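You operate a simulated robot arm through the tools that you are given. There is no shell and no other tool. Be economical: measure what you need, move in short steps, check, and stop when the job is done.

You are at the controls of a simulated robot arm. One attempt, no reset.

## Task
Swap the blackened bulb for the COOL one and light the lamp.
Fine: the lamp switch goes off ahead of the swap; the old bulb stands in the free hole of the rack. Where these are worked on the way, their far stop is far enough and under half their travel is too little: lamp switch.

It is judged by the outcome, as a careful person would: the job done as asked, and still so three seconds after it is handed in. It fails if anything else is knocked over, pushed out of place, dropped, spilled or broken.

## Robot
A 7-joint arm with a two-finger parallel gripper on a trunk, on a base that drives. Base frame: it is fixed to the floor where the robot stands at the start and does not move with it; the origin is under the middle of the robot, x ahead of it, y to its left, z up; the surface under the hand at the start is at about z = 920. Lengths are in mm, angles in rad, forces in N, time in s.
With the tool pointing down near the work surface it reaches from about 380 to 800 mm from the robot's upright axis, wherever it stands. Its first joint turns from -2.496 to 2.496 rad. Places, roughly: lamp holder [600, -400, 1200]; lamp switch [600, 0, 1100]; splitter-side hole of the bulb rack [500, -400, 900]. Payload 3 kg.
The TCP is the grasp point between the finger pads, 30 mm short of the fingertips. In the tool frame z runs along the fingers and y along their closing line. The gripper opens to 110 mm. The fingers are 20 mm wide and 10 mm thick; the gripper's body (48 by 112 mm) begins 55 mm behind the TCP.
Orientation is told as [roll, pitch, yaw] about the base's x, y, z axes, in that order, counted from this pose: with the fingers straight down and closing along the base's y, the tool's x points along the base's -x, its y along +y and its z along -z.

## Interface
- The arm moves only by the tool play_rows. Its argument "steps" is text: rows parted by semicolons, each of 7 numbers parted by spaces: the turn, a rotation vector about the tool's x, y, z in rad, then the shift along the tool's x, y, z in mm, then the gripper command, from -1 (shut) to 1 (fully open), values between in proportion. In form: rx ry rz x y z claw; .... A call has 1 to 10 rows; each row is the pose to reach, as a shift and turn from the pose commanded when the call began, along the tool's axes at that moment. Rows are played at 5 a second. More than 50 mm and 0.15 rad between two rows, or a gripper value outside its range, and nothing of the call is played. A pose out of reach is approached as far as the arm can. The call stops where the force on the tool passes 40 N (or 10 N more than at its start, if that is more) or the arm is blocked; 0.2 s more then pass. The fingers move at their own pace (about 153 mm/s each) and stop on an object; they squeeze with about 22 N. The grip force told is the motor's: it shows also when the fingers shut on nothing. Time passes only in rows, and 0.2 s behind the last, so rows that repeat a pose let the fingers close. It gives the time, the measured TCP pose, the force on the tool (base axes), the opening and the grip force at its end, in the units of the frame above (readings bear some noise), with the torque about the TCP (base axes, N m) and any sound that the robot's microphone picked up.
- Cameras (640 x 400 px; columns grow to the right, rows downward): "scene" is now at [434.8, -108, 1528]; the picture's right is [-0.00, -0.83, -0.56], its down [-0.85, -0.30, 0.44] and it looks along [-0.53, 0.48, -0.70] (base axes); focal length 214 px, centre (320, 200). "wrist" rides on the gripper at [72, 17, -103] in the tool frame; the picture's right is [-0.23, 0.97, 0.00], its down [-0.76, -0.18, -0.62] and it looks along [-0.61, -0.14, 0.78] (tool axes); focal length 222 px, centre (320, 200). There is no depth. A picture from a camera that has moved, and an enlarged one, comes with that camera's place and axes in the base frame and with its lens.
- capture(camera): a new picture of that camera. The clock stands still meanwhile.
- lift_body(by): slides the trunk up (or, below 0, down) by that many mm; the arm and the scene camera ride with it, the base frame stays. It gives what a move gives, with no picture.
- base_move(legs): drives the robot by 1 to 6 legs, each [ahead, turn to the left] in mm and rad, along the robot's own axes; the way and the turn of a leg run together, so that a leg with both is an arc; at most 1500 mm and 3.142 rad a leg. The arm and the cameras ride along, it lands a little off, and it stops where it bumps. It gives what a move gives.
- turn_head(pan, tilt): turns the head with the scene camera to pan (to the left, within 1.396 rad either way) and tilt (down, from -0.506 to 1.204), counted from straight ahead of the robot. It gives what a move gives.
- close_up(camera, box): a new picture of the part [left, top, right, bottom] of that camera's present view, enlarged. The clock stands still meanwhile.
- hand_in(): hands the job in; it is judged then, once.

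Work in short steps. Places have to be worked out from the pictures, the camera data and where the tool is seen: move nearer, look again, correct. Check each grasp and each placing, and mend what went wrong. You have 120 turns and 98 pictures in all, those below and enlarged ones among them. Open the gripper and draw the arm clear of the work before you hand the job in, unless the task says otherwise; then end with one line.

The tools are called as a command line: name --argument value ..., lists and objects as JSON in quotes. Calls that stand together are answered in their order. play_rows: Moves the arm, as the interface text tells. Its arguments: {"type":"object","properties":{"steps":{"type":"string"}},"required":["steps"]} The other tools are called the same way: lift_body (by) slides the trunk up or down; base_move (legs) drives the base; turn_head (pan, tilt) turns the head that bears the scene camera; capture (camera) takes a picture; close_up (camera, box) takes an enlarged picture of a part of a camera's view; hand_in () hands the job in.

At the start:

```text
t: 0.0
tcp_pos: [375.5, -158.4, 1472.0]
tool_rot: [0.0, 0.002, 0.001]
wrist_force: [-0.7, 0.6, 0.8]
ft_torque: [0.01, 0.0, 0.05]
opening: 110.1
finger_force: 0.0
trunk travel left (down, up): [-437.0, 53.0]
robot x, y, heading: [-2.0, 0.1, -0.002]
head pan, tilt: [0.599, 0.56]
```

scene: 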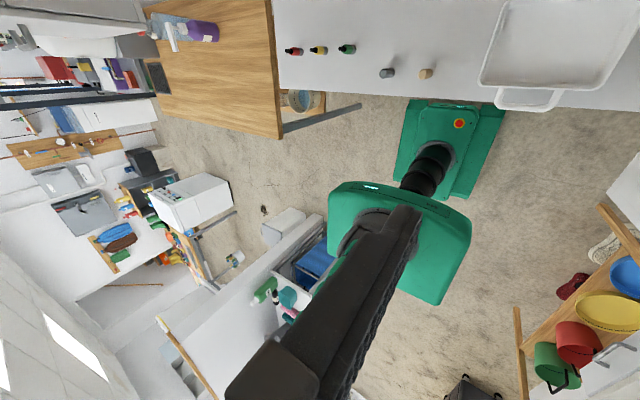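
wrist: 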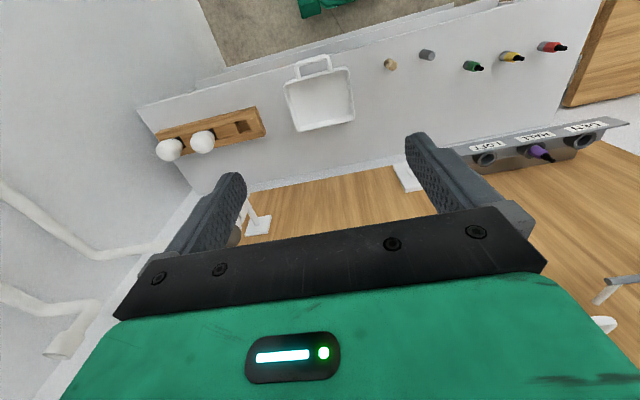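

The scene picture shows mostly floor and the robot itself, while the wrist camera sees the rack, a labelled panel and a lamp. I'll turn the head straight ahead and look from there.

turn_head --pan -0.5 --tilt 0.5

capture --camera "scene"

close_up --camera "wrist" --box '[120, 40, 440, 240]'

```text
t: 1.3
tcp_pos: [375.8, -159.8, 1472.7]
tool_rot: [0.0, 0.001, 0.003]
wrist_force: [0.5, 0.0, -0.1]
ft_torque: [0.01, 0.0, 0.04]
opening: 109.9
finger_force: 0.0
trunk travel left (down, up): [-437.0, 53.0]
robot x, y, heading: [0.8, 0.5, 0.001]
head pan, tilt: [-0.499, 0.499]
```

```text
95 pictures are left
camera scene: at [440.3, -201.8, 1522.6], right [0.0, -0.88, 0.48], down [-0.88, 0.23, 0.42], along [-0.48, -0.42, -0.77], focal length 214 px, centre (320, 200)
```

scene: 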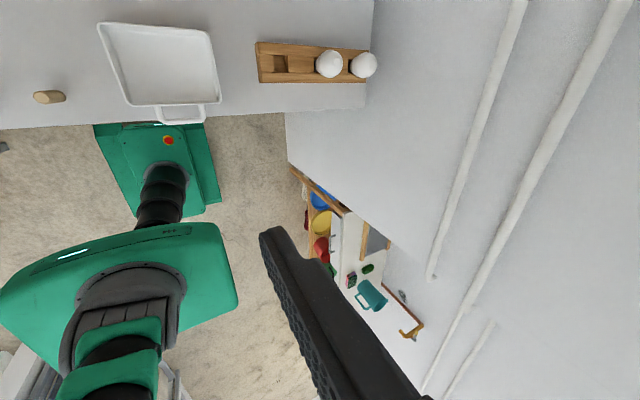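

```text
2.00 times, centred on (280, 140) of wrist
camera zoom: at [303.8, -142.7, 1576.1], right [0.23, 0.97, 0.0], down [0.76, -0.18, 0.62], along [0.61, -0.14, -0.78], focal length 444 px, centre (400, 320)
```

zoom: 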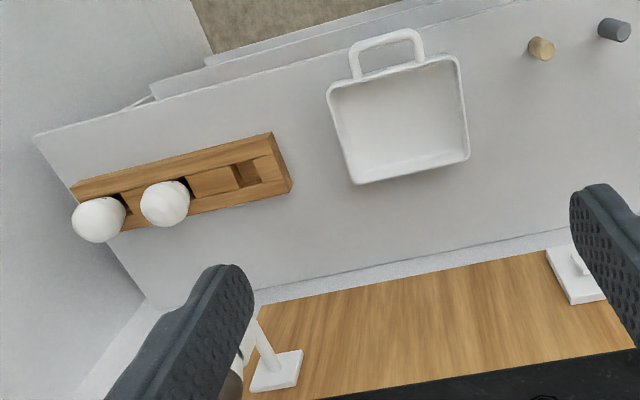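

The head camera actually looks downward with zero tilt, and negative tilt leans it forward toward the lamp wall. I'll tilt it up and look.

turn_head --pan -0.4 --tilt -0.5

capture --camera "scene"

```text
t: 2.6
tcp_pos: [376.4, -160.4, 1473.4]
tool_rot: [0.001, 0.0, 0.001]
wrist_force: [-0.2, -0.7, 0.3]
ft_torque: [0.01, -0.02, -0.02]
opening: 109.8
finger_force: 0.1
trunk travel left (down, up): [-437.0, 53.0]
robot x, y, heading: [-1.2, -2.7, 0.002]
head pan, tilt: [-0.4, -0.499]
```

```text
93 pictures are left
camera scene: at [526.4, -184.5, 1540.6], right [0.0, -0.92, 0.39], down [-0.88, -0.19, -0.44], along [0.48, -0.34, -0.81], focal length 214 px, centre (320, 200)
```

scene: 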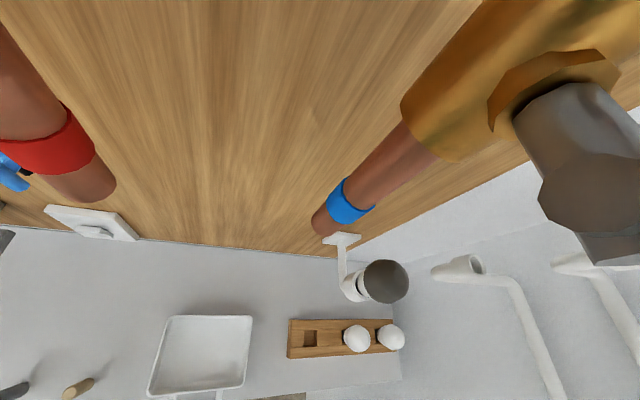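

Now the wall, lamp with dark bulb, switch and rack are in view. I zoom on each.

close_up --camera "scene" --box '[280, 220, 440, 370]'

close_up --camera "scene" --box '[20, 180, 180, 280]'

close_up --camera "wrist" --box '[140, 90, 280, 180]'

close_up --camera "wrist" --box '[440, 100, 640, 220]'

```text
2.67 times, centred on (360, 295) of scene
camera zoom: at [526.4, -184.5, 1540.6], right [0.0, -0.92, 0.39], down [-0.88, -0.19, -0.44], along [0.48, -0.34, -0.81], focal length 572 px, centre (213, -53)
```

zoom: 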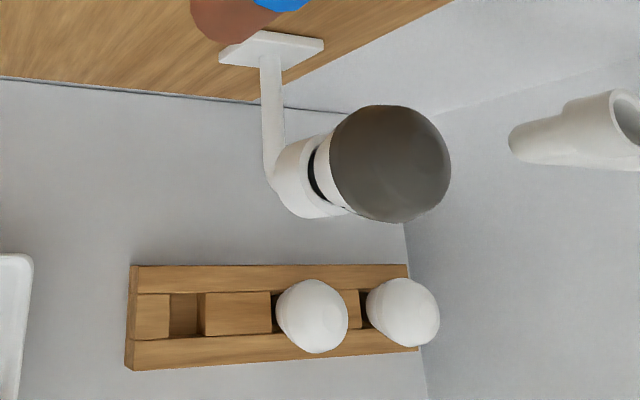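

```text
4.00 times, centred on (100, 230) of scene
camera zoom: at [526.4, -184.5, 1540.6], right [0.0, -0.92, 0.39], down [-0.88, -0.19, -0.44], along [0.48, -0.34, -0.81], focal length 858 px, centre (1200, 80)
```

zoom: 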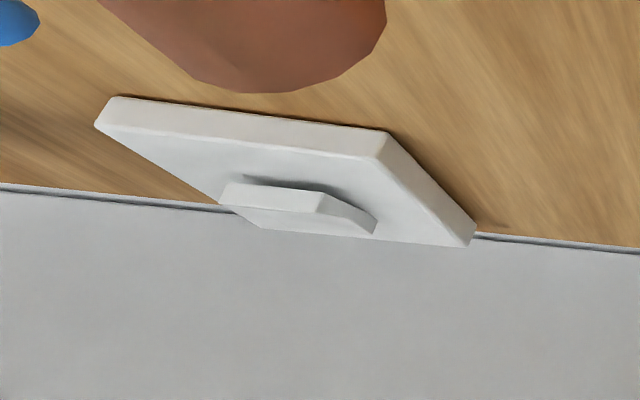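

```text
4.44 times, centred on (210, 135) of wrist
camera zoom: at [303.8, -142.8, 1576.1], right [0.23, 0.97, 0.0], down [0.76, -0.18, 0.62], along [0.61, -0.14, -0.78], focal length 987 px, centre (809, 489)
```

zoom: 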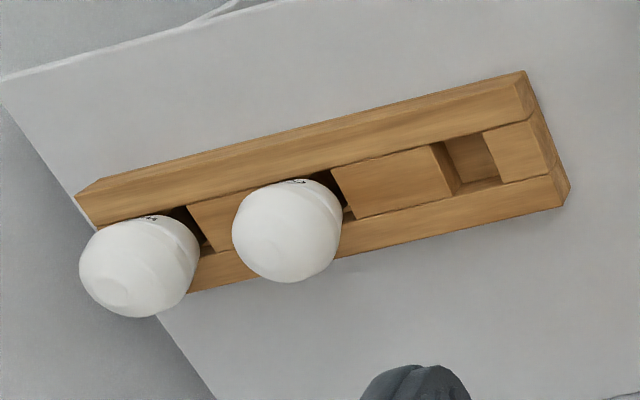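

```text
3.20 times, centred on (540, 160) of wrist
camera zoom: at [303.8, -142.8, 1576.1], right [0.23, 0.97, 0.0], down [0.76, -0.18, 0.62], along [0.61, -0.14, -0.78], focal length 711 px, centre (-384, 328)
```

zoom: 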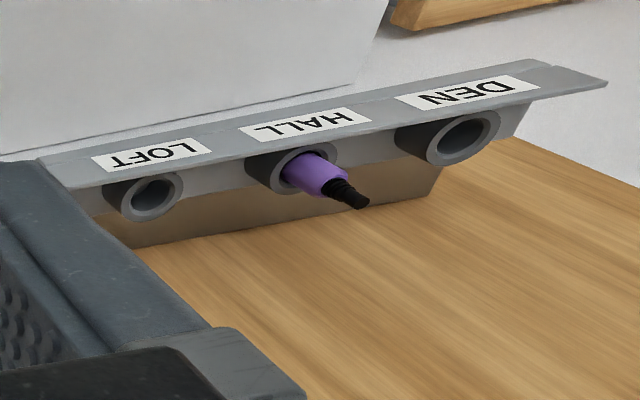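

The bulb stands upright in the lamp cup and the rack bulbs bear markings on their robot-facing side. I'll pitch the tool up toward the wall in place so the wrist camera can show the wall fixtures and anything overhead.

play_rows --steps "0 -0.14 0 0 0 0 1; 0 -0.28 0 0 0 0 1; 0 -0.42 0 0 0 0 1; 0 -0.56 0 0 0 0 1; 0 -0.56 0 0 0 0 1"

capture --camera "wrist"

```text
t: 3.8
tcp_pos: [375.7, -159.3, 1471.1]
tool_rot: [0.001, -0.561, 0.0]
wrist_force: [-0.8, -0.6, -0.5]
ft_torque: [0.0, -0.02, 0.0]
opening: 110.1
finger_force: 0.1
trunk travel left (down, up): [-437.0, 53.0]
robot x, y, heading: [4.9, 2.8, -0.0]
head pan, tilt: [-0.4, -0.499]
```

```text
88 pictures are left
camera wrist: at [259.3, -142.6, 1522.0], right [0.19, 0.97, 0.12], down [0.31, -0.18, 0.93], along [0.93, -0.14, -0.34], focal length 222 px, centre (320, 200)
```

wrist: 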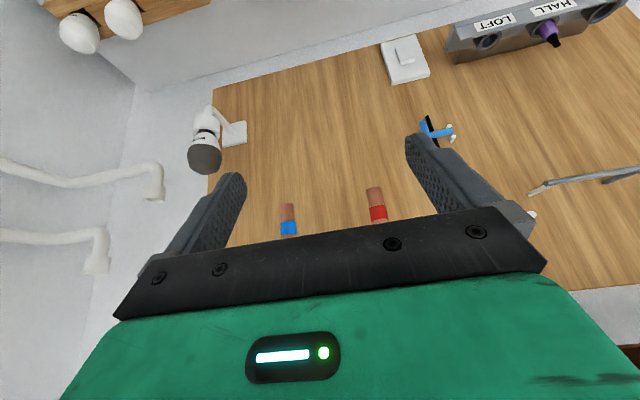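

The pipe ends sit at about (591, −250, 1393) by two views, i.e. up-left of the lamp. I'll pitch further to see what hangs above the lamp, and zoom the lamp and switch.

close_up --camera "wrist" --box '[160, 80, 280, 180]'

close_up --camera "wrist" --box '[360, 30, 460, 90]'

play_rows --steps "0 -0.14 0 0 0 0 1; 0 -0.28 0 0 0 0 1; 0 -0.42 0 0 0 0 1; 0 -0.56 0 0 0 0 1; 0 -0.7 0 0 0 0 1; 0 -0.7 0 0 0 0 1"

capture --camera "wrist"

```text
4.00 times, centred on (220, 130) of wrist
camera zoom: at [259.3, -142.6, 1522.0], right [0.19, 0.97, 0.12], down [0.31, -0.18, 0.93], along [0.93, -0.14, -0.34], focal length 888 px, centre (720, 480)
```

zoom: 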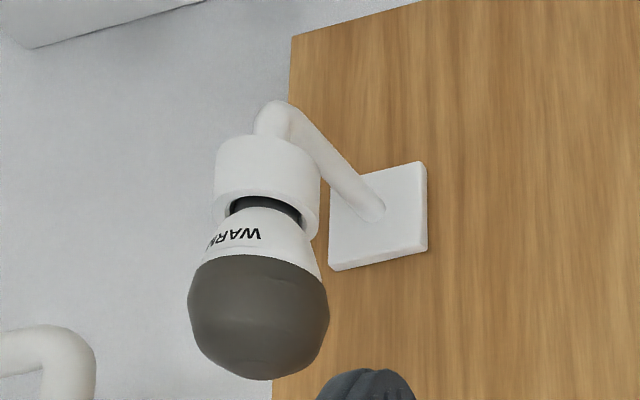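

```text
6.40 times, centred on (410, 60) of wrist
camera zoom: at [259.3, -142.6, 1522.0], right [0.19, 0.97, 0.12], down [0.31, -0.18, 0.93], along [0.93, -0.14, -0.34], focal length 1422 px, centre (-256, 1096)
```

zoom: 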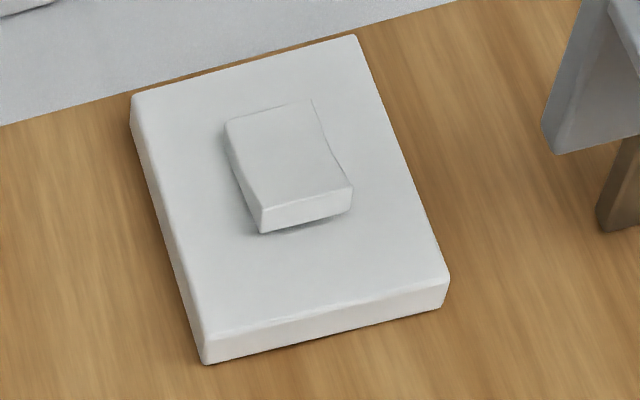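

```text
t: 5.2
tcp_pos: [376.0, -159.5, 1473.7]
tool_rot: [-0.003, -1.262, 0.003]
wrist_force: [-0.1, -0.4, -0.5]
ft_torque: [0.0, 0.02, -0.02]
opening: 110.1
finger_force: 0.1
trunk travel left (down, up): [-437.0, 53.0]
robot x, y, heading: [2.4, 1.0, 0.002]
head pan, tilt: [-0.4, -0.499]
```

```text
85 pictures are left
camera wrist: at [255.2, -142.1, 1435.6], right [0.07, 0.97, 0.22], down [-0.36, -0.18, 0.92], along [0.93, -0.14, 0.34], focal length 222 px, centre (320, 200)
```

wrist: 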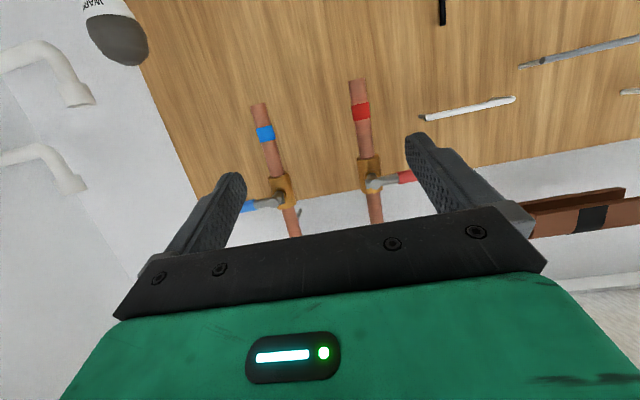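

Labels read: the lamp holds the blackened WARM bulb, so COOL is in the rack. Next the switch: I lower the trunk to bring the hand nearer its height.

lift_body --by -250

play_rows --steps "0 0 0 0 45 0 -1; 0 0 0 0 90 0 -1; 0 0 0 0 135 0 -1; 0 0 0 0 180 0 -1; 0 0 0 0 180 0 -1"

capture --camera "wrist"

capture --camera "scene"

```text
t: 7.8
tcp_pos: [376.3, -158.9, 1222.9]
tool_rot: [0.001, -1.259, 0.001]
wrist_force: [0.0, 0.0, -0.7]
ft_torque: [0.04, -0.02, -0.02]
opening: 110.2
finger_force: 0.0
trunk travel left (down, up): [-187.0, 303.0]
robot x, y, heading: [-3.6, 2.0, -0.0]
head pan, tilt: [-0.4, -0.499]
```

```text
t: 9.0
tcp_pos: [376.2, 14.0, 1222.6]
tool_rot: [0.002, -1.263, -0.015]
wrist_force: [-1.1, 5.2, 0.0]
ft_torque: [-0.17, -0.02, -0.34]
opening: 0.1
finger_force: 21.6
trunk travel left (down, up): [-187.0, 303.0]
robot x, y, heading: [3.0, 1.9, -0.001]
head pan, tilt: [-0.4, -0.499]
```

```text
84 pictures are left
camera wrist: at [255.8, 32.6, 1185.6], right [0.08, 0.97, 0.22], down [-0.36, -0.17, 0.92], along [0.93, -0.15, 0.34], focal length 222 px, centre (320, 200)
```

wrist: 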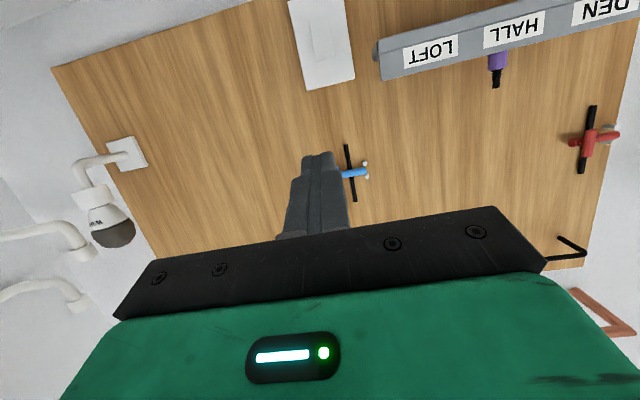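

```text
83 pictures are left
camera scene: at [356.7, -10.4, 1386.5], right [-0.38, -0.92, 0.12], down [0.15, -0.19, -0.97], along [0.91, -0.35, 0.21], focal length 214 px, centre (320, 200)
```

scene: 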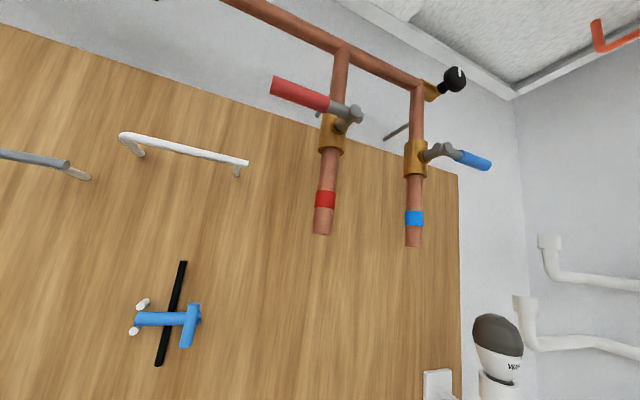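

The hand hangs before the wall left of the red pipe, switch plate visible at the top of the wrist view. A close-up tells the rocker's state and place.

close_up --camera "wrist" --box '[260, 0, 380, 100]'

play_rows --steps "0 0 0 0 0 0 -1; 0 0 0 0 0 0 -1"

```text
4.00 times, centred on (320, 50) of wrist
camera zoom: at [255.8, 32.6, 1185.6], right [0.08, 0.97, 0.22], down [-0.36, -0.17, 0.92], along [0.93, -0.15, 0.34], focal length 888 px, centre (320, 800)
```

zoom: 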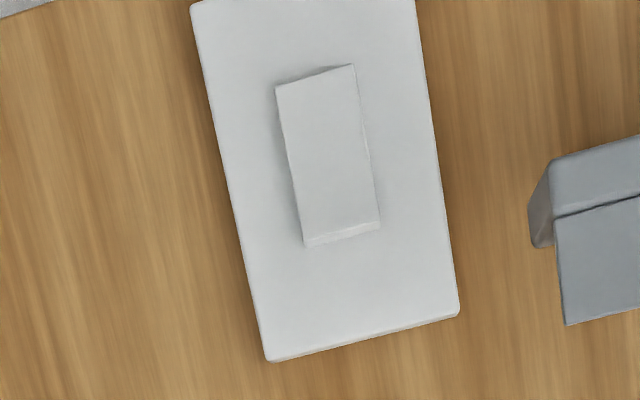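

```text
t: 9.6
tcp_pos: [376.1, 18.2, 1222.8]
tool_rot: [0.0, -1.26, 0.0]
wrist_force: [0.4, -0.3, -0.3]
ft_torque: [0.02, -0.01, 0.0]
opening: 0.0
finger_force: 22.5
trunk travel left (down, up): [-187.0, 303.0]
robot x, y, heading: [0.2, 0.4, -0.002]
head pan, tilt: [-0.4, -0.499]
```

The rocker spans z ≈ 1055–1105 at y ≈ 27, face at x ≈ 646. I lower the trunk some more and look again to judge which half protrudes.

lift_body --by -110

close_up --camera "wrist" --box '[260, 50, 380, 150]'

capture --camera "scene"

```text
t: 11.0
tcp_pos: [375.7, 18.7, 1112.9]
tool_rot: [0.001, -1.261, 0.0]
wrist_force: [1.3, -0.4, -0.9]
ft_torque: [0.03, 0.02, -0.02]
opening: 0.0
finger_force: 21.9
trunk travel left (down, up): [-77.0, 413.0]
robot x, y, heading: [-1.8, -1.5, -0.004]
head pan, tilt: [-0.4, -0.499]
```

```text
4.00 times, centred on (320, 100) of wrist
camera zoom: at [255.3, 35.4, 1075.4], right [0.07, 0.97, 0.22], down [-0.36, -0.18, 0.92], along [0.93, -0.14, 0.34], focal length 888 px, centre (320, 600)
```

zoom: 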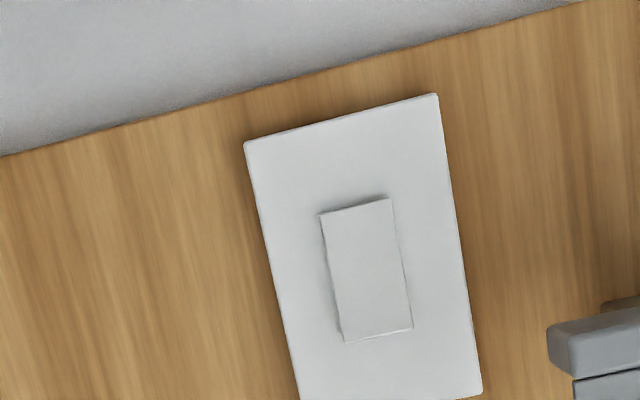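

```text
80 pictures are left
camera scene: at [357.0, -6.3, 1276.3], right [-0.37, -0.92, 0.12], down [0.15, -0.19, -0.97], along [0.92, -0.34, 0.21], focal length 214 px, centre (320, 200)
```

scene: 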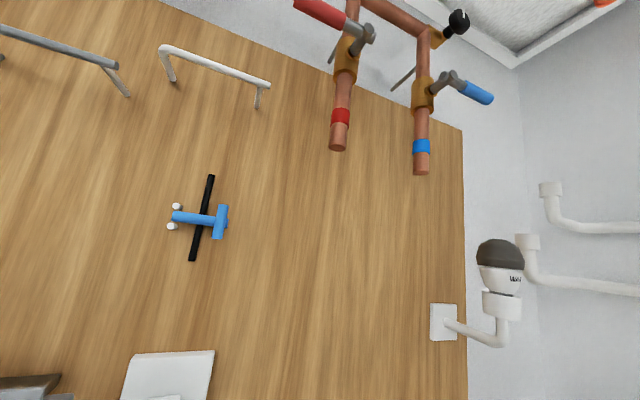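

I tilt the head down to see the switch from above and gauge the rocker's slope.

turn_head --pan 0.0 --tilt 0.3

capture --camera "scene"

```text
t: 12.1
tcp_pos: [375.9, 18.8, 1112.0]
tool_rot: [-0.001, -1.261, 0.0]
wrist_force: [-0.1, 0.5, 0.0]
ft_torque: [-0.01, 0.02, 0.0]
opening: 0.0
finger_force: 22.0
trunk travel left (down, up): [-77.0, 413.0]
robot x, y, heading: [1.3, -1.7, 0.003]
head pan, tilt: [0.0, 0.3]
```

```text
79 pictures are left
camera scene: at [366.4, 19.8, 1202.2], right [0.0, -1.0, 0.0], down [-0.57, 0.0, -0.82], along [0.82, 0.0, -0.57], focal length 214 px, centre (320, 200)
```

scene: 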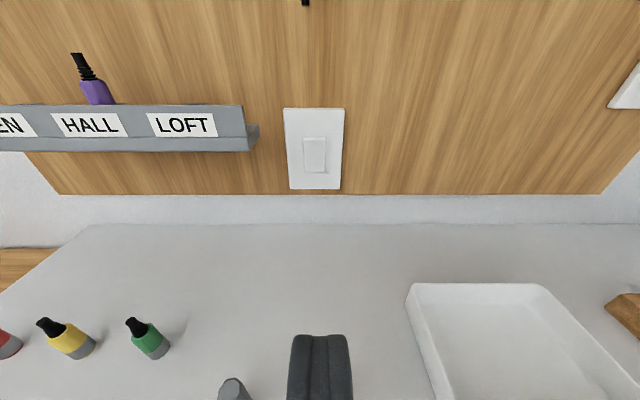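

close_up --camera "scene" --box '[275, 100, 355, 200]'

```text
4.00 times, centred on (315, 150) of scene
camera zoom: at [366.4, 19.8, 1202.2], right [0.0, -1.0, 0.0], down [-0.57, 0.0, -0.82], along [0.82, 0.0, -0.57], focal length 858 px, centre (340, 400)
```

zoom: 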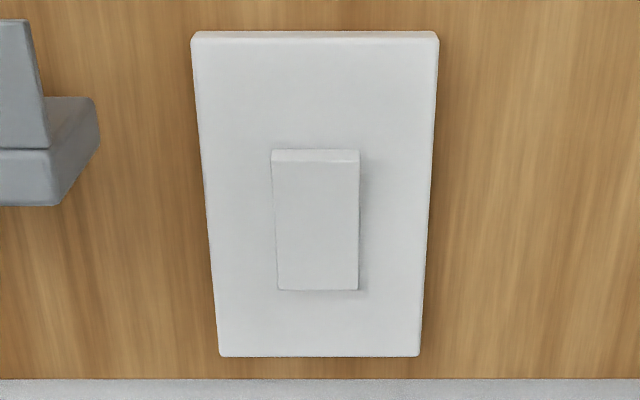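

Top edge looks proud of the plate. I advance the closed fingers to about 30 mm short of the rocker's upper half.

play_rows --steps "0 0 0 -9 2 39 -1; 0 0 0 -18 4 78 -1; 0 0 0 -27 6 117 -1; 0 0 0 -36.5 8.2 156 -1; 0 0 0 -45.7 8.2 195 -1; 0 0 0 -45.7 8.2 195 -1"

capture --camera "scene"

capture --camera "wrist"

```text
t: 13.5
tcp_pos: [576.9, 27.0, 1095.6]
tool_rot: [0.0, -1.26, -0.001]
wrist_force: [0.5, 0.2, 0.3]
ft_torque: [-0.02, -0.03, 0.02]
opening: 0.1
finger_force: 21.4
trunk travel left (down, up): [-77.0, 413.0]
robot x, y, heading: [-0.5, -0.5, 0.003]
head pan, tilt: [0.0, 0.3]
```

```text
77 pictures are left
camera scene: at [566.9, 28.7, 1186.5], right [0.0, -1.0, 0.0], down [-0.57, 0.0, -0.82], along [0.82, 0.0, -0.57], focal length 214 px, centre (320, 200)
```

scene: 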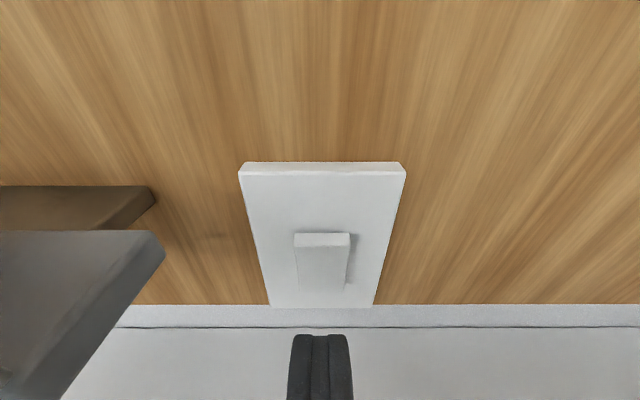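

```text
76 pictures are left
camera wrist: at [455.9, 44.4, 1059.8], right [0.07, 0.97, 0.22], down [-0.36, -0.18, 0.92], along [0.93, -0.14, 0.34], focal length 222 px, centre (320, 200)
```

wrist: 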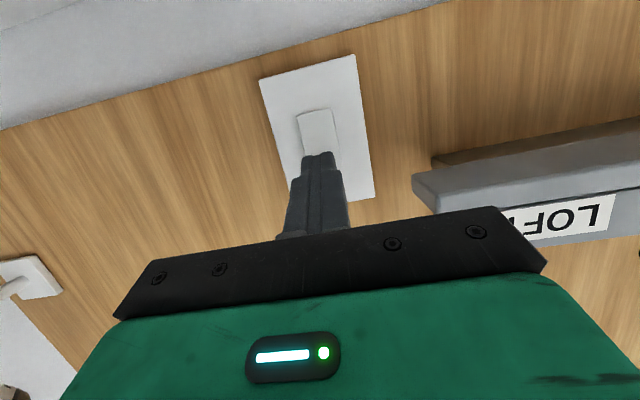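

close_up --camera "wrist" --box '[270, 90, 366, 165]'

close_up --camera "scene" --box '[270, 210, 382, 310]'

```text
5.33 times, centred on (318, 128) of wrist
camera zoom: at [455.9, 44.4, 1059.8], right [0.07, 0.97, 0.22], down [-0.36, -0.18, 0.92], along [0.93, -0.14, 0.34], focal length 1185 px, centre (331, 587)
```

zoom: 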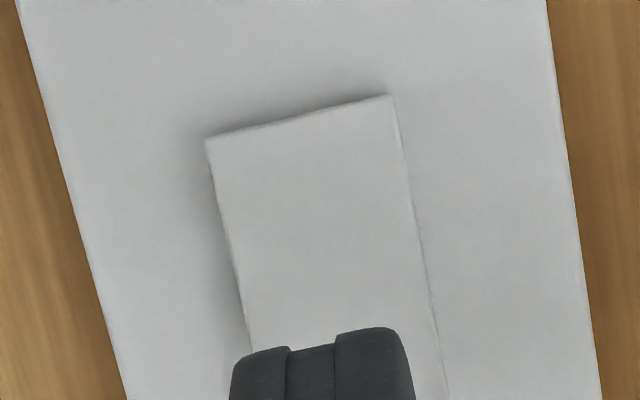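

```text
4.00 times, centred on (326, 260) of scene
camera zoom: at [566.9, 28.7, 1186.5], right [0.0, -1.0, 0.0], down [-0.57, 0.0, -0.82], along [0.82, 0.0, -0.57], focal length 858 px, centre (296, -40)
```

zoom: 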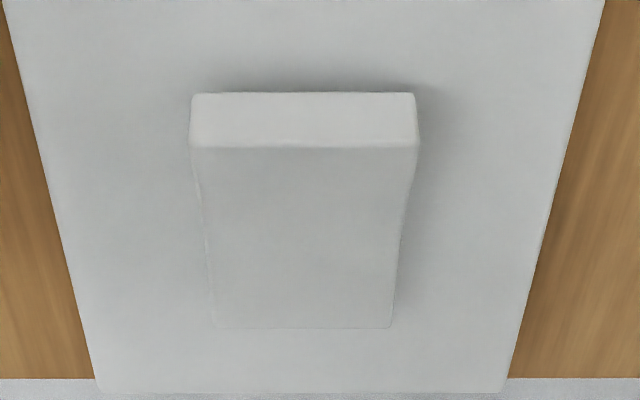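

The rocker's upper half stands proud, lower half is flush. I press the upper half in small steps.

play_rows --steps "0 0 0 -6.1 0 19 -1; 0 0 0 -9.1 0 28.6 -1; 0 0 0 -10.7 0 33.3 -1; 0 0 0 -12.2 0 38.1 -1; 0 0 0 -13.7 0 42.8 -1; 0 0 0 -15.2 0 47.6 -1; 0 0 0 -16.8 0 52.4 -1; 0 0 0 -18.3 0 57.1 -1"

close_up --camera "scene" --box '[230, 180, 410, 330]'

```text
t: 14.8
tcp_pos: [615.6, 27.0, 1097.7]
tool_rot: [0.0, -1.257, 0.0]
wrist_force: [-36.2, -0.7, -1.1]
ft_torque: [-0.03, 0.03, -0.03]
opening: 0.0
finger_force: 22.3
trunk travel left (down, up): [-77.0, 413.0]
robot x, y, heading: [-2.9, 5.7, -0.004]
head pan, tilt: [0.0, 0.3]
stopped in row 6: the force on the tool passed its limit at 49 N (the readings are from after the stop); the commanded pose is now the measured one
```

```text
2.67 times, centred on (320, 255) of scene
camera zoom: at [606.7, 28.6, 1186.8], right [0.0, -1.0, 0.0], down [-0.58, 0.0, -0.82], along [0.82, 0.0, -0.58], focal length 572 px, centre (320, 53)
```

zoom: 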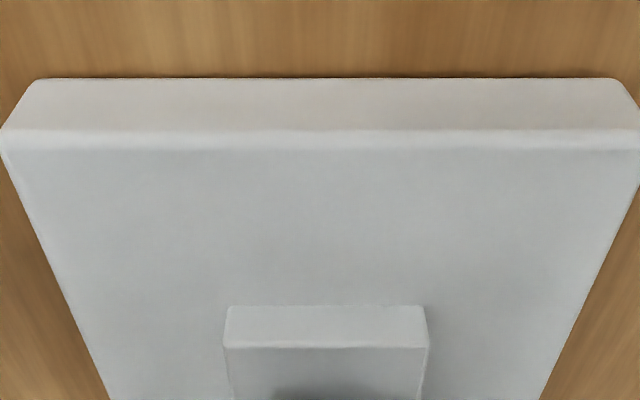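

It stopped at 49 N without a sound reported. I back off 40 mm and look.

play_rows --steps "0 0 0 6.1 0 -19 -1; 0 0 0 12.2 0 -38 -1; 0 0 0 12.2 0 -38 -1"

close_up --camera "scene" --box '[270, 210, 382, 310]'

close_up --camera "wrist" --box '[250, 60, 390, 200]'

```text
t: 15.6
tcp_pos: [581.6, 26.4, 1096.1]
tool_rot: [0.001, -1.255, 0.002]
wrist_force: [-0.6, 0.0, 0.6]
ft_torque: [0.0, 0.01, 0.02]
opening: 0.0
finger_force: 21.8
trunk travel left (down, up): [-77.0, 413.0]
robot x, y, heading: [2.1, -3.2, -0.001]
head pan, tilt: [0.0, 0.3]
```

```text
4.00 times, centred on (326, 260) of scene
camera zoom: at [571.1, 28.8, 1185.4], right [0.0, -1.0, 0.0], down [-0.58, 0.0, -0.82], along [0.82, 0.0, -0.58], focal length 858 px, centre (296, -40)
```

zoom: 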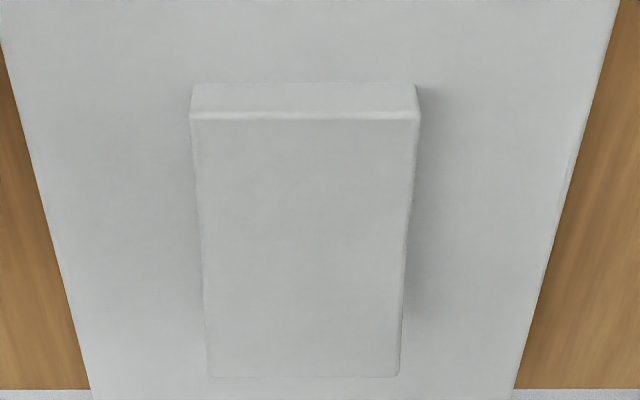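

```text
2.86 times, centred on (320, 130) of wrist
camera zoom: at [459.5, 44.5, 1059.2], right [0.07, 0.97, 0.22], down [-0.36, -0.18, 0.92], along [0.93, -0.14, 0.33], focal length 635 px, centre (320, 400)
```

zoom: 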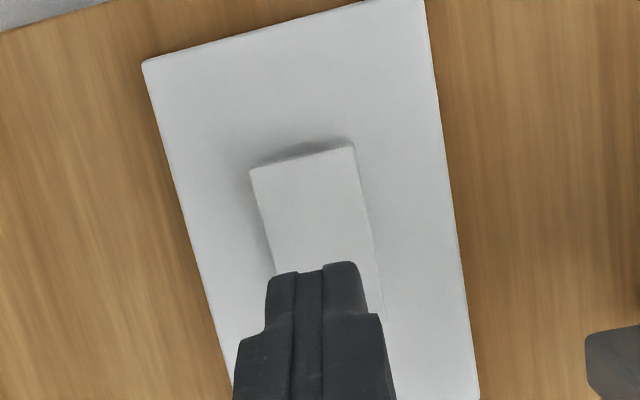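

The rocker flipped: its lower half now stands proud. I retreat straight back, then raise the trunk before going to read the rack bulbs.

play_rows --steps "0 0 0 12.2 0 -38 -1; 0 0 0 24.4 0 -76 -1; 0 0 0 36.6 0 -114 -1; 0 0 0 48.8 0 -152 -1; 0 0 0 61 0 -190 -1; 0 0 0 61 0 -190 -1"

lift_body --by 120

```text
t: 17.0
tcp_pos: [389.5, 28.6, 1098.7]
tool_rot: [0.002, -1.252, -0.002]
wrist_force: [0.0, -0.7, -0.7]
ft_torque: [-0.04, -0.01, 0.02]
opening: 0.2
finger_force: 22.3
out of reach, approached as far as the arm can: row 5, 6
trunk travel left (down, up): [-77.0, 413.0]
robot x, y, heading: [-1.4, 2.9, 0.002]
head pan, tilt: [0.0, 0.3]
```

```text
t: 18.5
tcp_pos: [389.5, 28.4, 1219.1]
tool_rot: [-0.001, -1.253, 0.001]
wrist_force: [0.0, 0.0, -0.3]
ft_torque: [0.02, 0.02, -0.02]
opening: 0.0
finger_force: 22.3
trunk travel left (down, up): [-197.0, 293.0]
robot x, y, heading: [-0.6, 2.0, 0.001]
head pan, tilt: [0.0, 0.3]
```

Now swing right toward the rack while easing the pitch to about −0.6, at safe height.

play_rows --steps "0 0.065 0 0 -48 0 -1; 0 0.13 0 0 -96 0 0; 0 0.195 0 0 -144 0 1; 0 0.26 0 0 -192 0 1; 0 0.325 0 0 -240 0 1; 0 0.39 0 0 -288 0 1; 0 0.455 0 0 -336 0 1; 0 0.52 0 0 -384 0 1; 0 0.585 0 0 -432 0 1; 0 0.65 0 0 -480 0 1"

capture --camera "wrist"

capture --camera "scene"

```text
t: 20.7
tcp_pos: [387.2, -449.9, 1218.9]
tool_rot: [-0.001, -0.602, 0.001]
wrist_force: [-0.8, 1.3, 0.1]
ft_torque: [-0.02, -0.04, -0.02]
opening: 110.1
finger_force: 0.2
trunk travel left (down, up): [-197.0, 293.0]
robot x, y, heading: [-2.1, -1.1, -0.005]
head pan, tilt: [0.0, 0.3]
```

```text
70 pictures are left
camera wrist: at [267.7, -432.0, 1263.6], right [0.19, 0.97, 0.13], down [0.27, -0.18, 0.95], along [0.94, -0.14, -0.3], focal length 222 px, centre (320, 200)
```

wrist: 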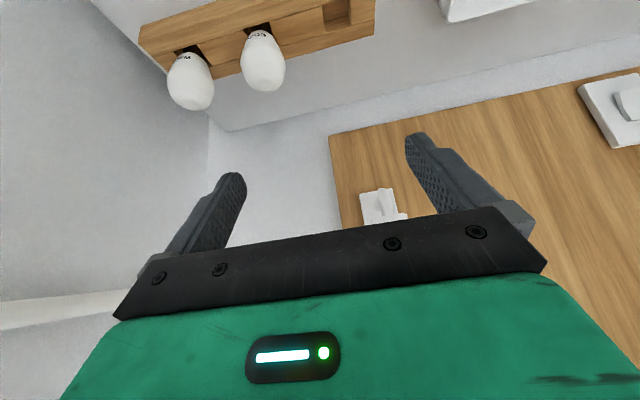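

```text
69 pictures are left
camera scene: at [433.1, -447.6, 1296.1], right [0.0, -1.0, 0.0], down [-0.95, 0.0, -0.3], along [0.3, 0.0, -0.95], focal length 214 px, centre (320, 200)
```

scene: 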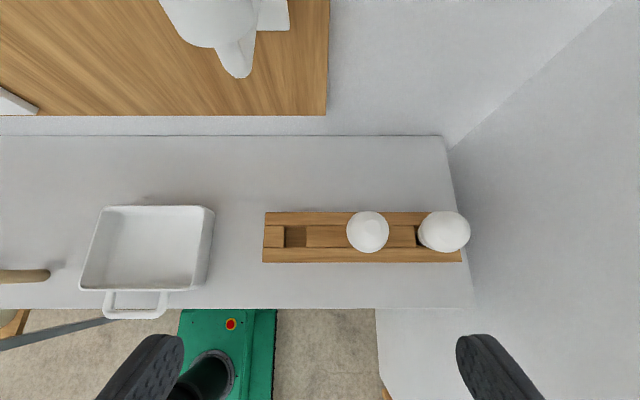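

Both rack bulbs' labels face the robot; I enlarge them, and the rack from above.

close_up --camera "wrist" --box '[150, 15, 300, 115]'

close_up --camera "scene" --box '[250, 190, 480, 280]'

```text
4.00 times, centred on (225, 65) of wrist
camera zoom: at [267.7, -432.0, 1263.6], right [0.19, 0.97, 0.13], down [0.27, -0.18, 0.95], along [0.94, -0.14, -0.3], focal length 888 px, centre (700, 740)
```

zoom: 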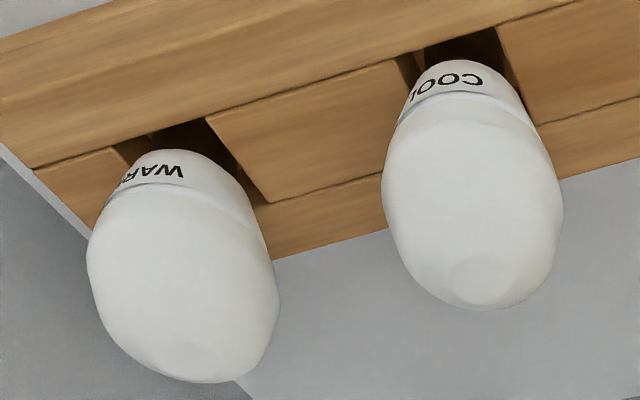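

```text
2.78 times, centred on (365, 235) of scene
camera zoom: at [433.1, -447.6, 1296.1], right [0.0, -1.0, 0.0], down [-0.95, 0.0, -0.3], along [0.3, 0.0, -0.95], focal length 597 px, centre (195, 103)
```

zoom: 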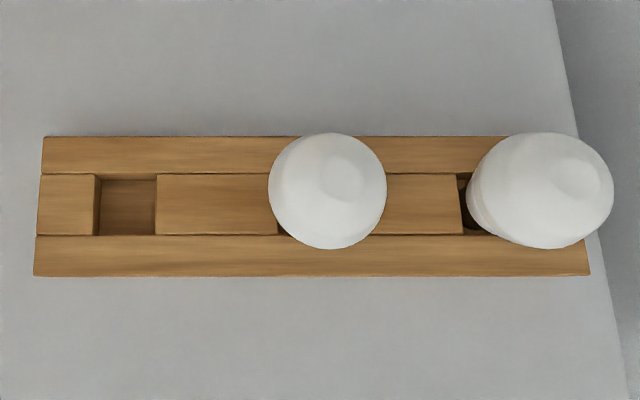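

COOL is the middle bulb (≈(481,−513,990), about 60 mm globe); free hole at ≈(480,−408). Three views agree that the lamp's globe is at (569,−387,1290). I raise the trunk and go to a pre-grasp behind and above it.

lift_body --by 150

play_rows --steps "0 0 0 -27 16 18.5 0.45; 0 0 0 -54 32 37 0.45; 0 0 0 -81 48 55.5 0.45; 0 0 0 -108 63 74 0.45; 0 0 0 -108 63 74 0.45"

capture --camera "wrist"

capture --camera "scene"

```text
t: 22.4
tcp_pos: [387.3, -448.7, 1368.3]
tool_rot: [-0.001, -0.604, -0.002]
wrist_force: [-0.5, 0.2, 0.1]
ft_torque: [0.01, -0.02, 0.0]
opening: 110.2
finger_force: 0.0
trunk travel left (down, up): [-347.0, 143.0]
robot x, y, heading: [1.4, -2.2, -0.005]
head pan, tilt: [0.0, 0.3]
```

```text
t: 23.6
tcp_pos: [518.5, -384.8, 1369.3]
tool_rot: [0.0, -0.604, 0.001]
wrist_force: [-0.2, -0.2, 0.4]
ft_torque: [0.03, 0.02, -0.01]
opening: 79.8
finger_force: 0.0
trunk travel left (down, up): [-347.0, 143.0]
robot x, y, heading: [-2.6, 1.4, 0.002]
head pan, tilt: [0.0, 0.3]
```

```text
66 pictures are left
camera wrist: at [399.9, -368.1, 1413.5], right [0.19, 0.97, 0.13], down [0.27, -0.18, 0.95], along [0.94, -0.14, -0.3], focal length 222 px, centre (320, 200)
```

wrist: 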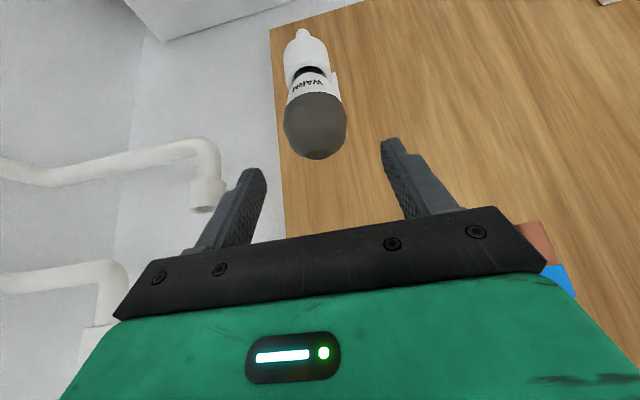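

```text
65 pictures are left
camera scene: at [565.4, -383.8, 1446.2], right [0.0, -1.0, 0.0], down [-0.95, 0.0, -0.3], along [0.3, 0.0, -0.95], focal length 214 px, centre (320, 200)
```

scene: 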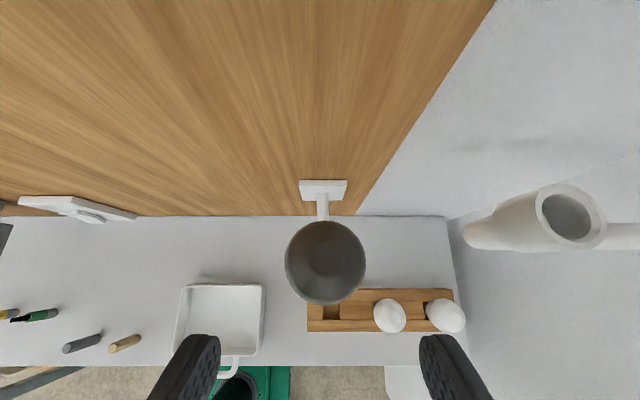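

The overhead view confirms the globe axis at (570,−387). I slide down along the fingers to it and close.

play_rows --steps "0 0 0 1 -1 30 0.45; 0 0 0 2 -2 60 0.45; 0 0 0 2.9 -2.2 80 0.45; 0 0 0 2.9 -2.2 94 0.45; 0 0 0 2.9 -2.2 94 0.45"

capture --camera "wrist"

capture --camera "scene"

```text
t: 24.8
tcp_pos: [567.4, -388.2, 1290.5]
tool_rot: [-0.001, -0.604, 0.0]
wrist_force: [-0.6, -0.3, 0.2]
ft_torque: [-0.04, 0.03, -0.03]
opening: 79.7
finger_force: 0.0
trunk travel left (down, up): [-347.0, 143.0]
robot x, y, heading: [-2.1, 0.7, 0.002]
head pan, tilt: [0.0, 0.3]
```

```text
64 pictures are left
camera wrist: at [450.0, -371.3, 1334.3], right [0.19, 0.97, 0.13], down [0.27, -0.18, 0.94], along [0.94, -0.14, -0.3], focal length 222 px, centre (320, 200)
```

wrist: 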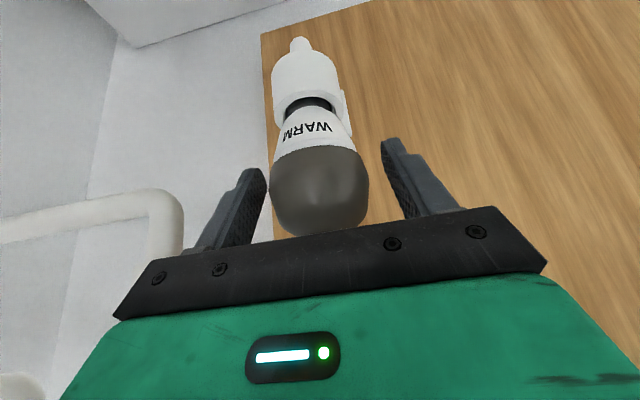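

```text
63 pictures are left
camera scene: at [615.5, -386.9, 1366.8], right [0.0, -1.0, 0.0], down [-0.95, 0.0, -0.3], along [0.3, 0.0, -0.95], focal length 214 px, centre (320, 200)
```

scene: 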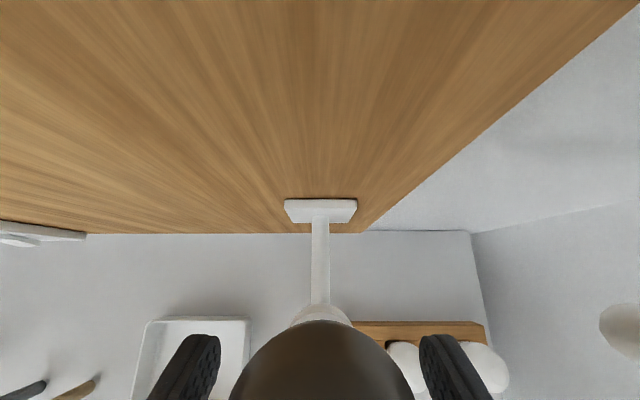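

The globe is centred between the pads. I close the fingers.

play_rows --steps "0 0 0 0 0 0 -1; 0 0 0 0 0 0 -1; 0 0 0 0 0 0 -1; 0 0 0 0 0 0 -1"

```text
t: 25.8
tcp_pos: [567.7, -387.8, 1289.1]
tool_rot: [-0.001, -0.602, 0.001]
wrist_force: [-0.2, -0.4, 0.5]
ft_torque: [0.01, 0.05, 0.01]
opening: 56.5
finger_force: 22.1
trunk travel left (down, up): [-347.0, 143.0]
robot x, y, heading: [-0.4, 2.2, -0.003]
head pan, tilt: [0.0, 0.3]
```

Gripped at 56.5 mm. I lift straight up gently by 12 mm to see whether it pulls free.

play_rows --steps "0 0 0 -1.7 0 -2.5 -1; 0 0 0 -3.4 0 -4.9 -1; 0 0 0 -5.1 0 -7.4 -1; 0 0 0 -6.8 0 -9.9 -1; 0 0 0 -6.8 0 -9.9 -1"

capture --camera "wrist"

```text
t: 27.0
tcp_pos: [568.4, -389.3, 1302.0]
tool_rot: [-0.001, -0.606, 0.0]
wrist_force: [0.1, -0.3, 1.2]
ft_torque: [-0.02, -0.02, -0.01]
opening: 56.6
finger_force: 22.2
trunk travel left (down, up): [-347.0, 143.0]
robot x, y, heading: [-0.5, -1.7, -0.005]
head pan, tilt: [0.0, 0.3]
```

```text
62 pictures are left
camera wrist: at [450.7, -371.2, 1346.3], right [0.19, 0.97, 0.13], down [0.27, -0.18, 0.95], along [0.94, -0.14, -0.3], focal length 222 px, centre (320, 200)
```

wrist: 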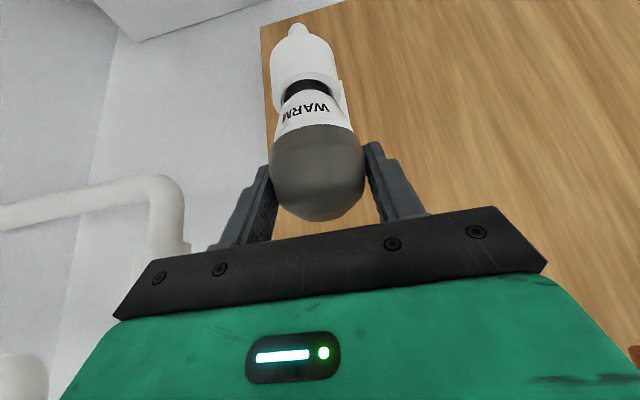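

The fingers slid up 12 mm along the globe while the bulb stayed put, so it is locked in the socket. I look closely at the neck for threads or pins.

close_up --camera "wrist" --box '[250, 15, 370, 135]'

```text
3.33 times, centred on (310, 75) of wrist
camera zoom: at [450.7, -371.2, 1346.3], right [0.19, 0.97, 0.13], down [0.27, -0.18, 0.95], along [0.94, -0.14, -0.3], focal length 740 px, centre (353, 617)
```

zoom: 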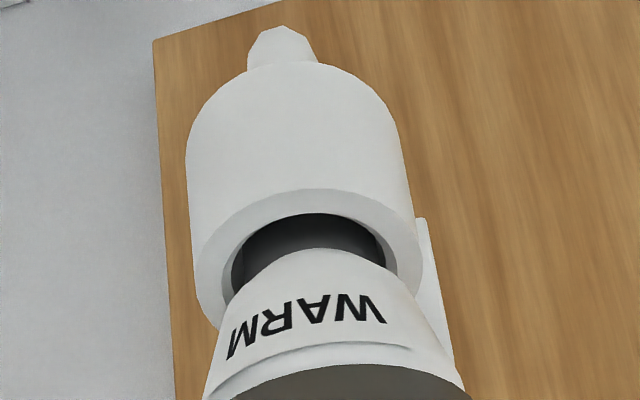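

No pins visible. I reopen, go back down to the equator and regrip, then try a counter-clockwise turn about the bulb's vertical axis.

play_rows --steps "0 0 0 0 0 0 0.3; 0 0 0 3.4 1 5 0.3; 0 0 0 6.8 1 9.9 0.3; 0 0 0 6.8 1 9.9 -1; 0 0 0 6.8 1 9.9 -1; 0 0 0 6.8 1 9.9 -1"

play_rows --steps "-0.068 0 -0.0988 0 0 0 -1; -0.136 0 -0.1975 0 0 0 -1; -0.204 0 -0.296 0 0 0 -1; -0.272 0 -0.395 0 0 0 -1; -0.272 0 -0.395 0 0 0 -1"

capture --camera "wrist"

```text
t: 28.4
tcp_pos: [569.7, -386.8, 1289.7]
tool_rot: [-0.002, -0.604, -0.001]
wrist_force: [0.6, 0.6, 1.7]
ft_torque: [0.02, 0.0, -0.01]
opening: 56.4
finger_force: 22.2
trunk travel left (down, up): [-347.0, 143.0]
robot x, y, heading: [5.6, 3.4, -0.002]
head pan, tilt: [0.0, 0.3]
```

```text
t: 29.6
tcp_pos: [570.1, -387.2, 1290.2]
tool_rot: [-0.001, -0.604, 0.481]
wrist_force: [0.3, -0.9, -0.9]
ft_torque: [-0.01, 0.01, 0.01]
opening: 56.6
finger_force: 22.2
trunk travel left (down, up): [-347.0, 143.0]
robot x, y, heading: [1.2, -0.4, 0.003]
head pan, tilt: [0.0, 0.3]
```

```text
60 pictures are left
camera wrist: at [456.6, -427.0, 1334.6], right [-0.28, 0.95, 0.13], down [0.32, -0.03, 0.95], along [0.9, 0.31, -0.3], focal length 222 px, centre (320, 200)
```

wrist: 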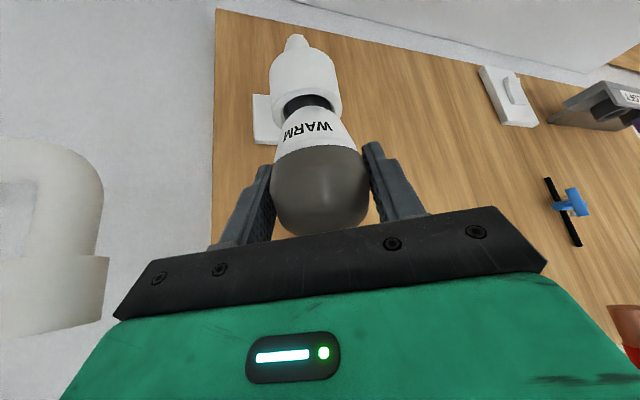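

The bulb turned with the hand (label stayed put in view). I test a lift of 8 mm at this angle.

play_rows --steps "0 0 0 -2.3 0 -3.3 -1; 0 0 0 -4.5 0 -6.6 -1; 0 0 0 -4.5 0 -6.6 -1"

close_up --camera "wrist" --box '[220, 20, 420, 260]'

```text
t: 30.4
tcp_pos: [569.6, -386.6, 1297.3]
tool_rot: [0.003, -0.602, 0.479]
wrist_force: [-1.2, -1.1, -1.1]
ft_torque: [-0.07, 0.04, -0.04]
opening: 56.3
finger_force: 22.0
trunk travel left (down, up): [-347.0, 143.0]
robot x, y, heading: [-2.6, 1.4, 0.001]
head pan, tilt: [0.0, 0.3]
```

```text
1.67 times, centred on (320, 140) of wrist
camera zoom: at [456.6, -426.9, 1342.0], right [-0.28, 0.95, 0.13], down [0.33, -0.03, 0.94], along [0.9, 0.31, -0.3], focal length 370 px, centre (320, 300)
```

zoom: 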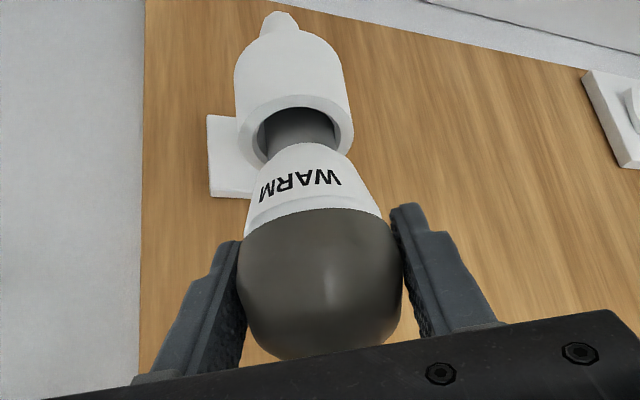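

The bulb rose with the hand, so it's a bayonet released by the counter-clockwise turn. I lift it well clear of the cup.

play_rows --steps "0 0 0 -11.3 0 -16.5 -1; 0 0 0 -22.7 0 -33 -1; 0 0 0 -34 0 -49.4 -1; 0 0 0 -45 0 -66 -1; 0 0 0 -45 0 -66 -1"

capture --camera "wrist"

capture --camera "scene"

```text
t: 31.6
tcp_pos: [557.9, -374.1, 1363.3]
tool_rot: [0.001, -0.603, 0.478]
wrist_force: [0.6, 0.2, -1.0]
ft_torque: [0.03, 0.01, 0.01]
opening: 56.3
finger_force: 21.9
out of reach, approached as far as the arm can: row 3, 4, 5
trunk travel left (down, up): [-347.0, 143.0]
robot x, y, heading: [1.5, 2.3, 0.001]
head pan, tilt: [0.0, 0.3]
```

```text
58 pictures are left
camera wrist: at [444.7, -413.4, 1407.9], right [-0.28, 0.95, 0.13], down [0.32, -0.03, 0.95], along [0.9, 0.31, -0.3], focal length 222 px, centre (320, 200)
```

wrist: 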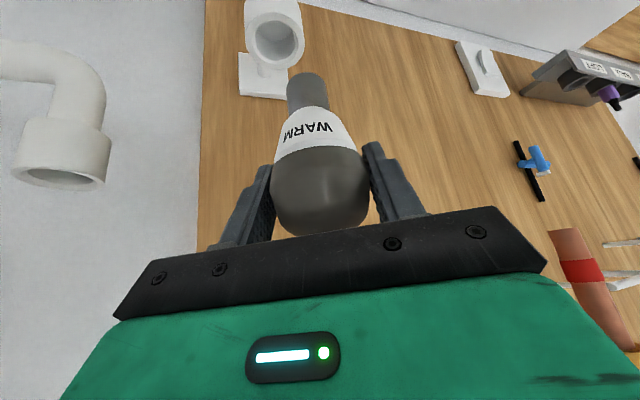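

```text
57 pictures are left
camera scene: at [599.3, -350.8, 1440.6], right [0.46, -0.89, 0.0], down [-0.85, -0.44, -0.3], along [0.26, 0.14, -0.95], focal length 214 px, centre (320, 200)
```

scene: 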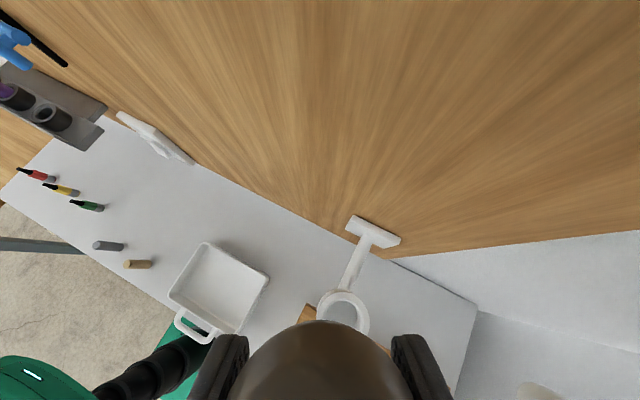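

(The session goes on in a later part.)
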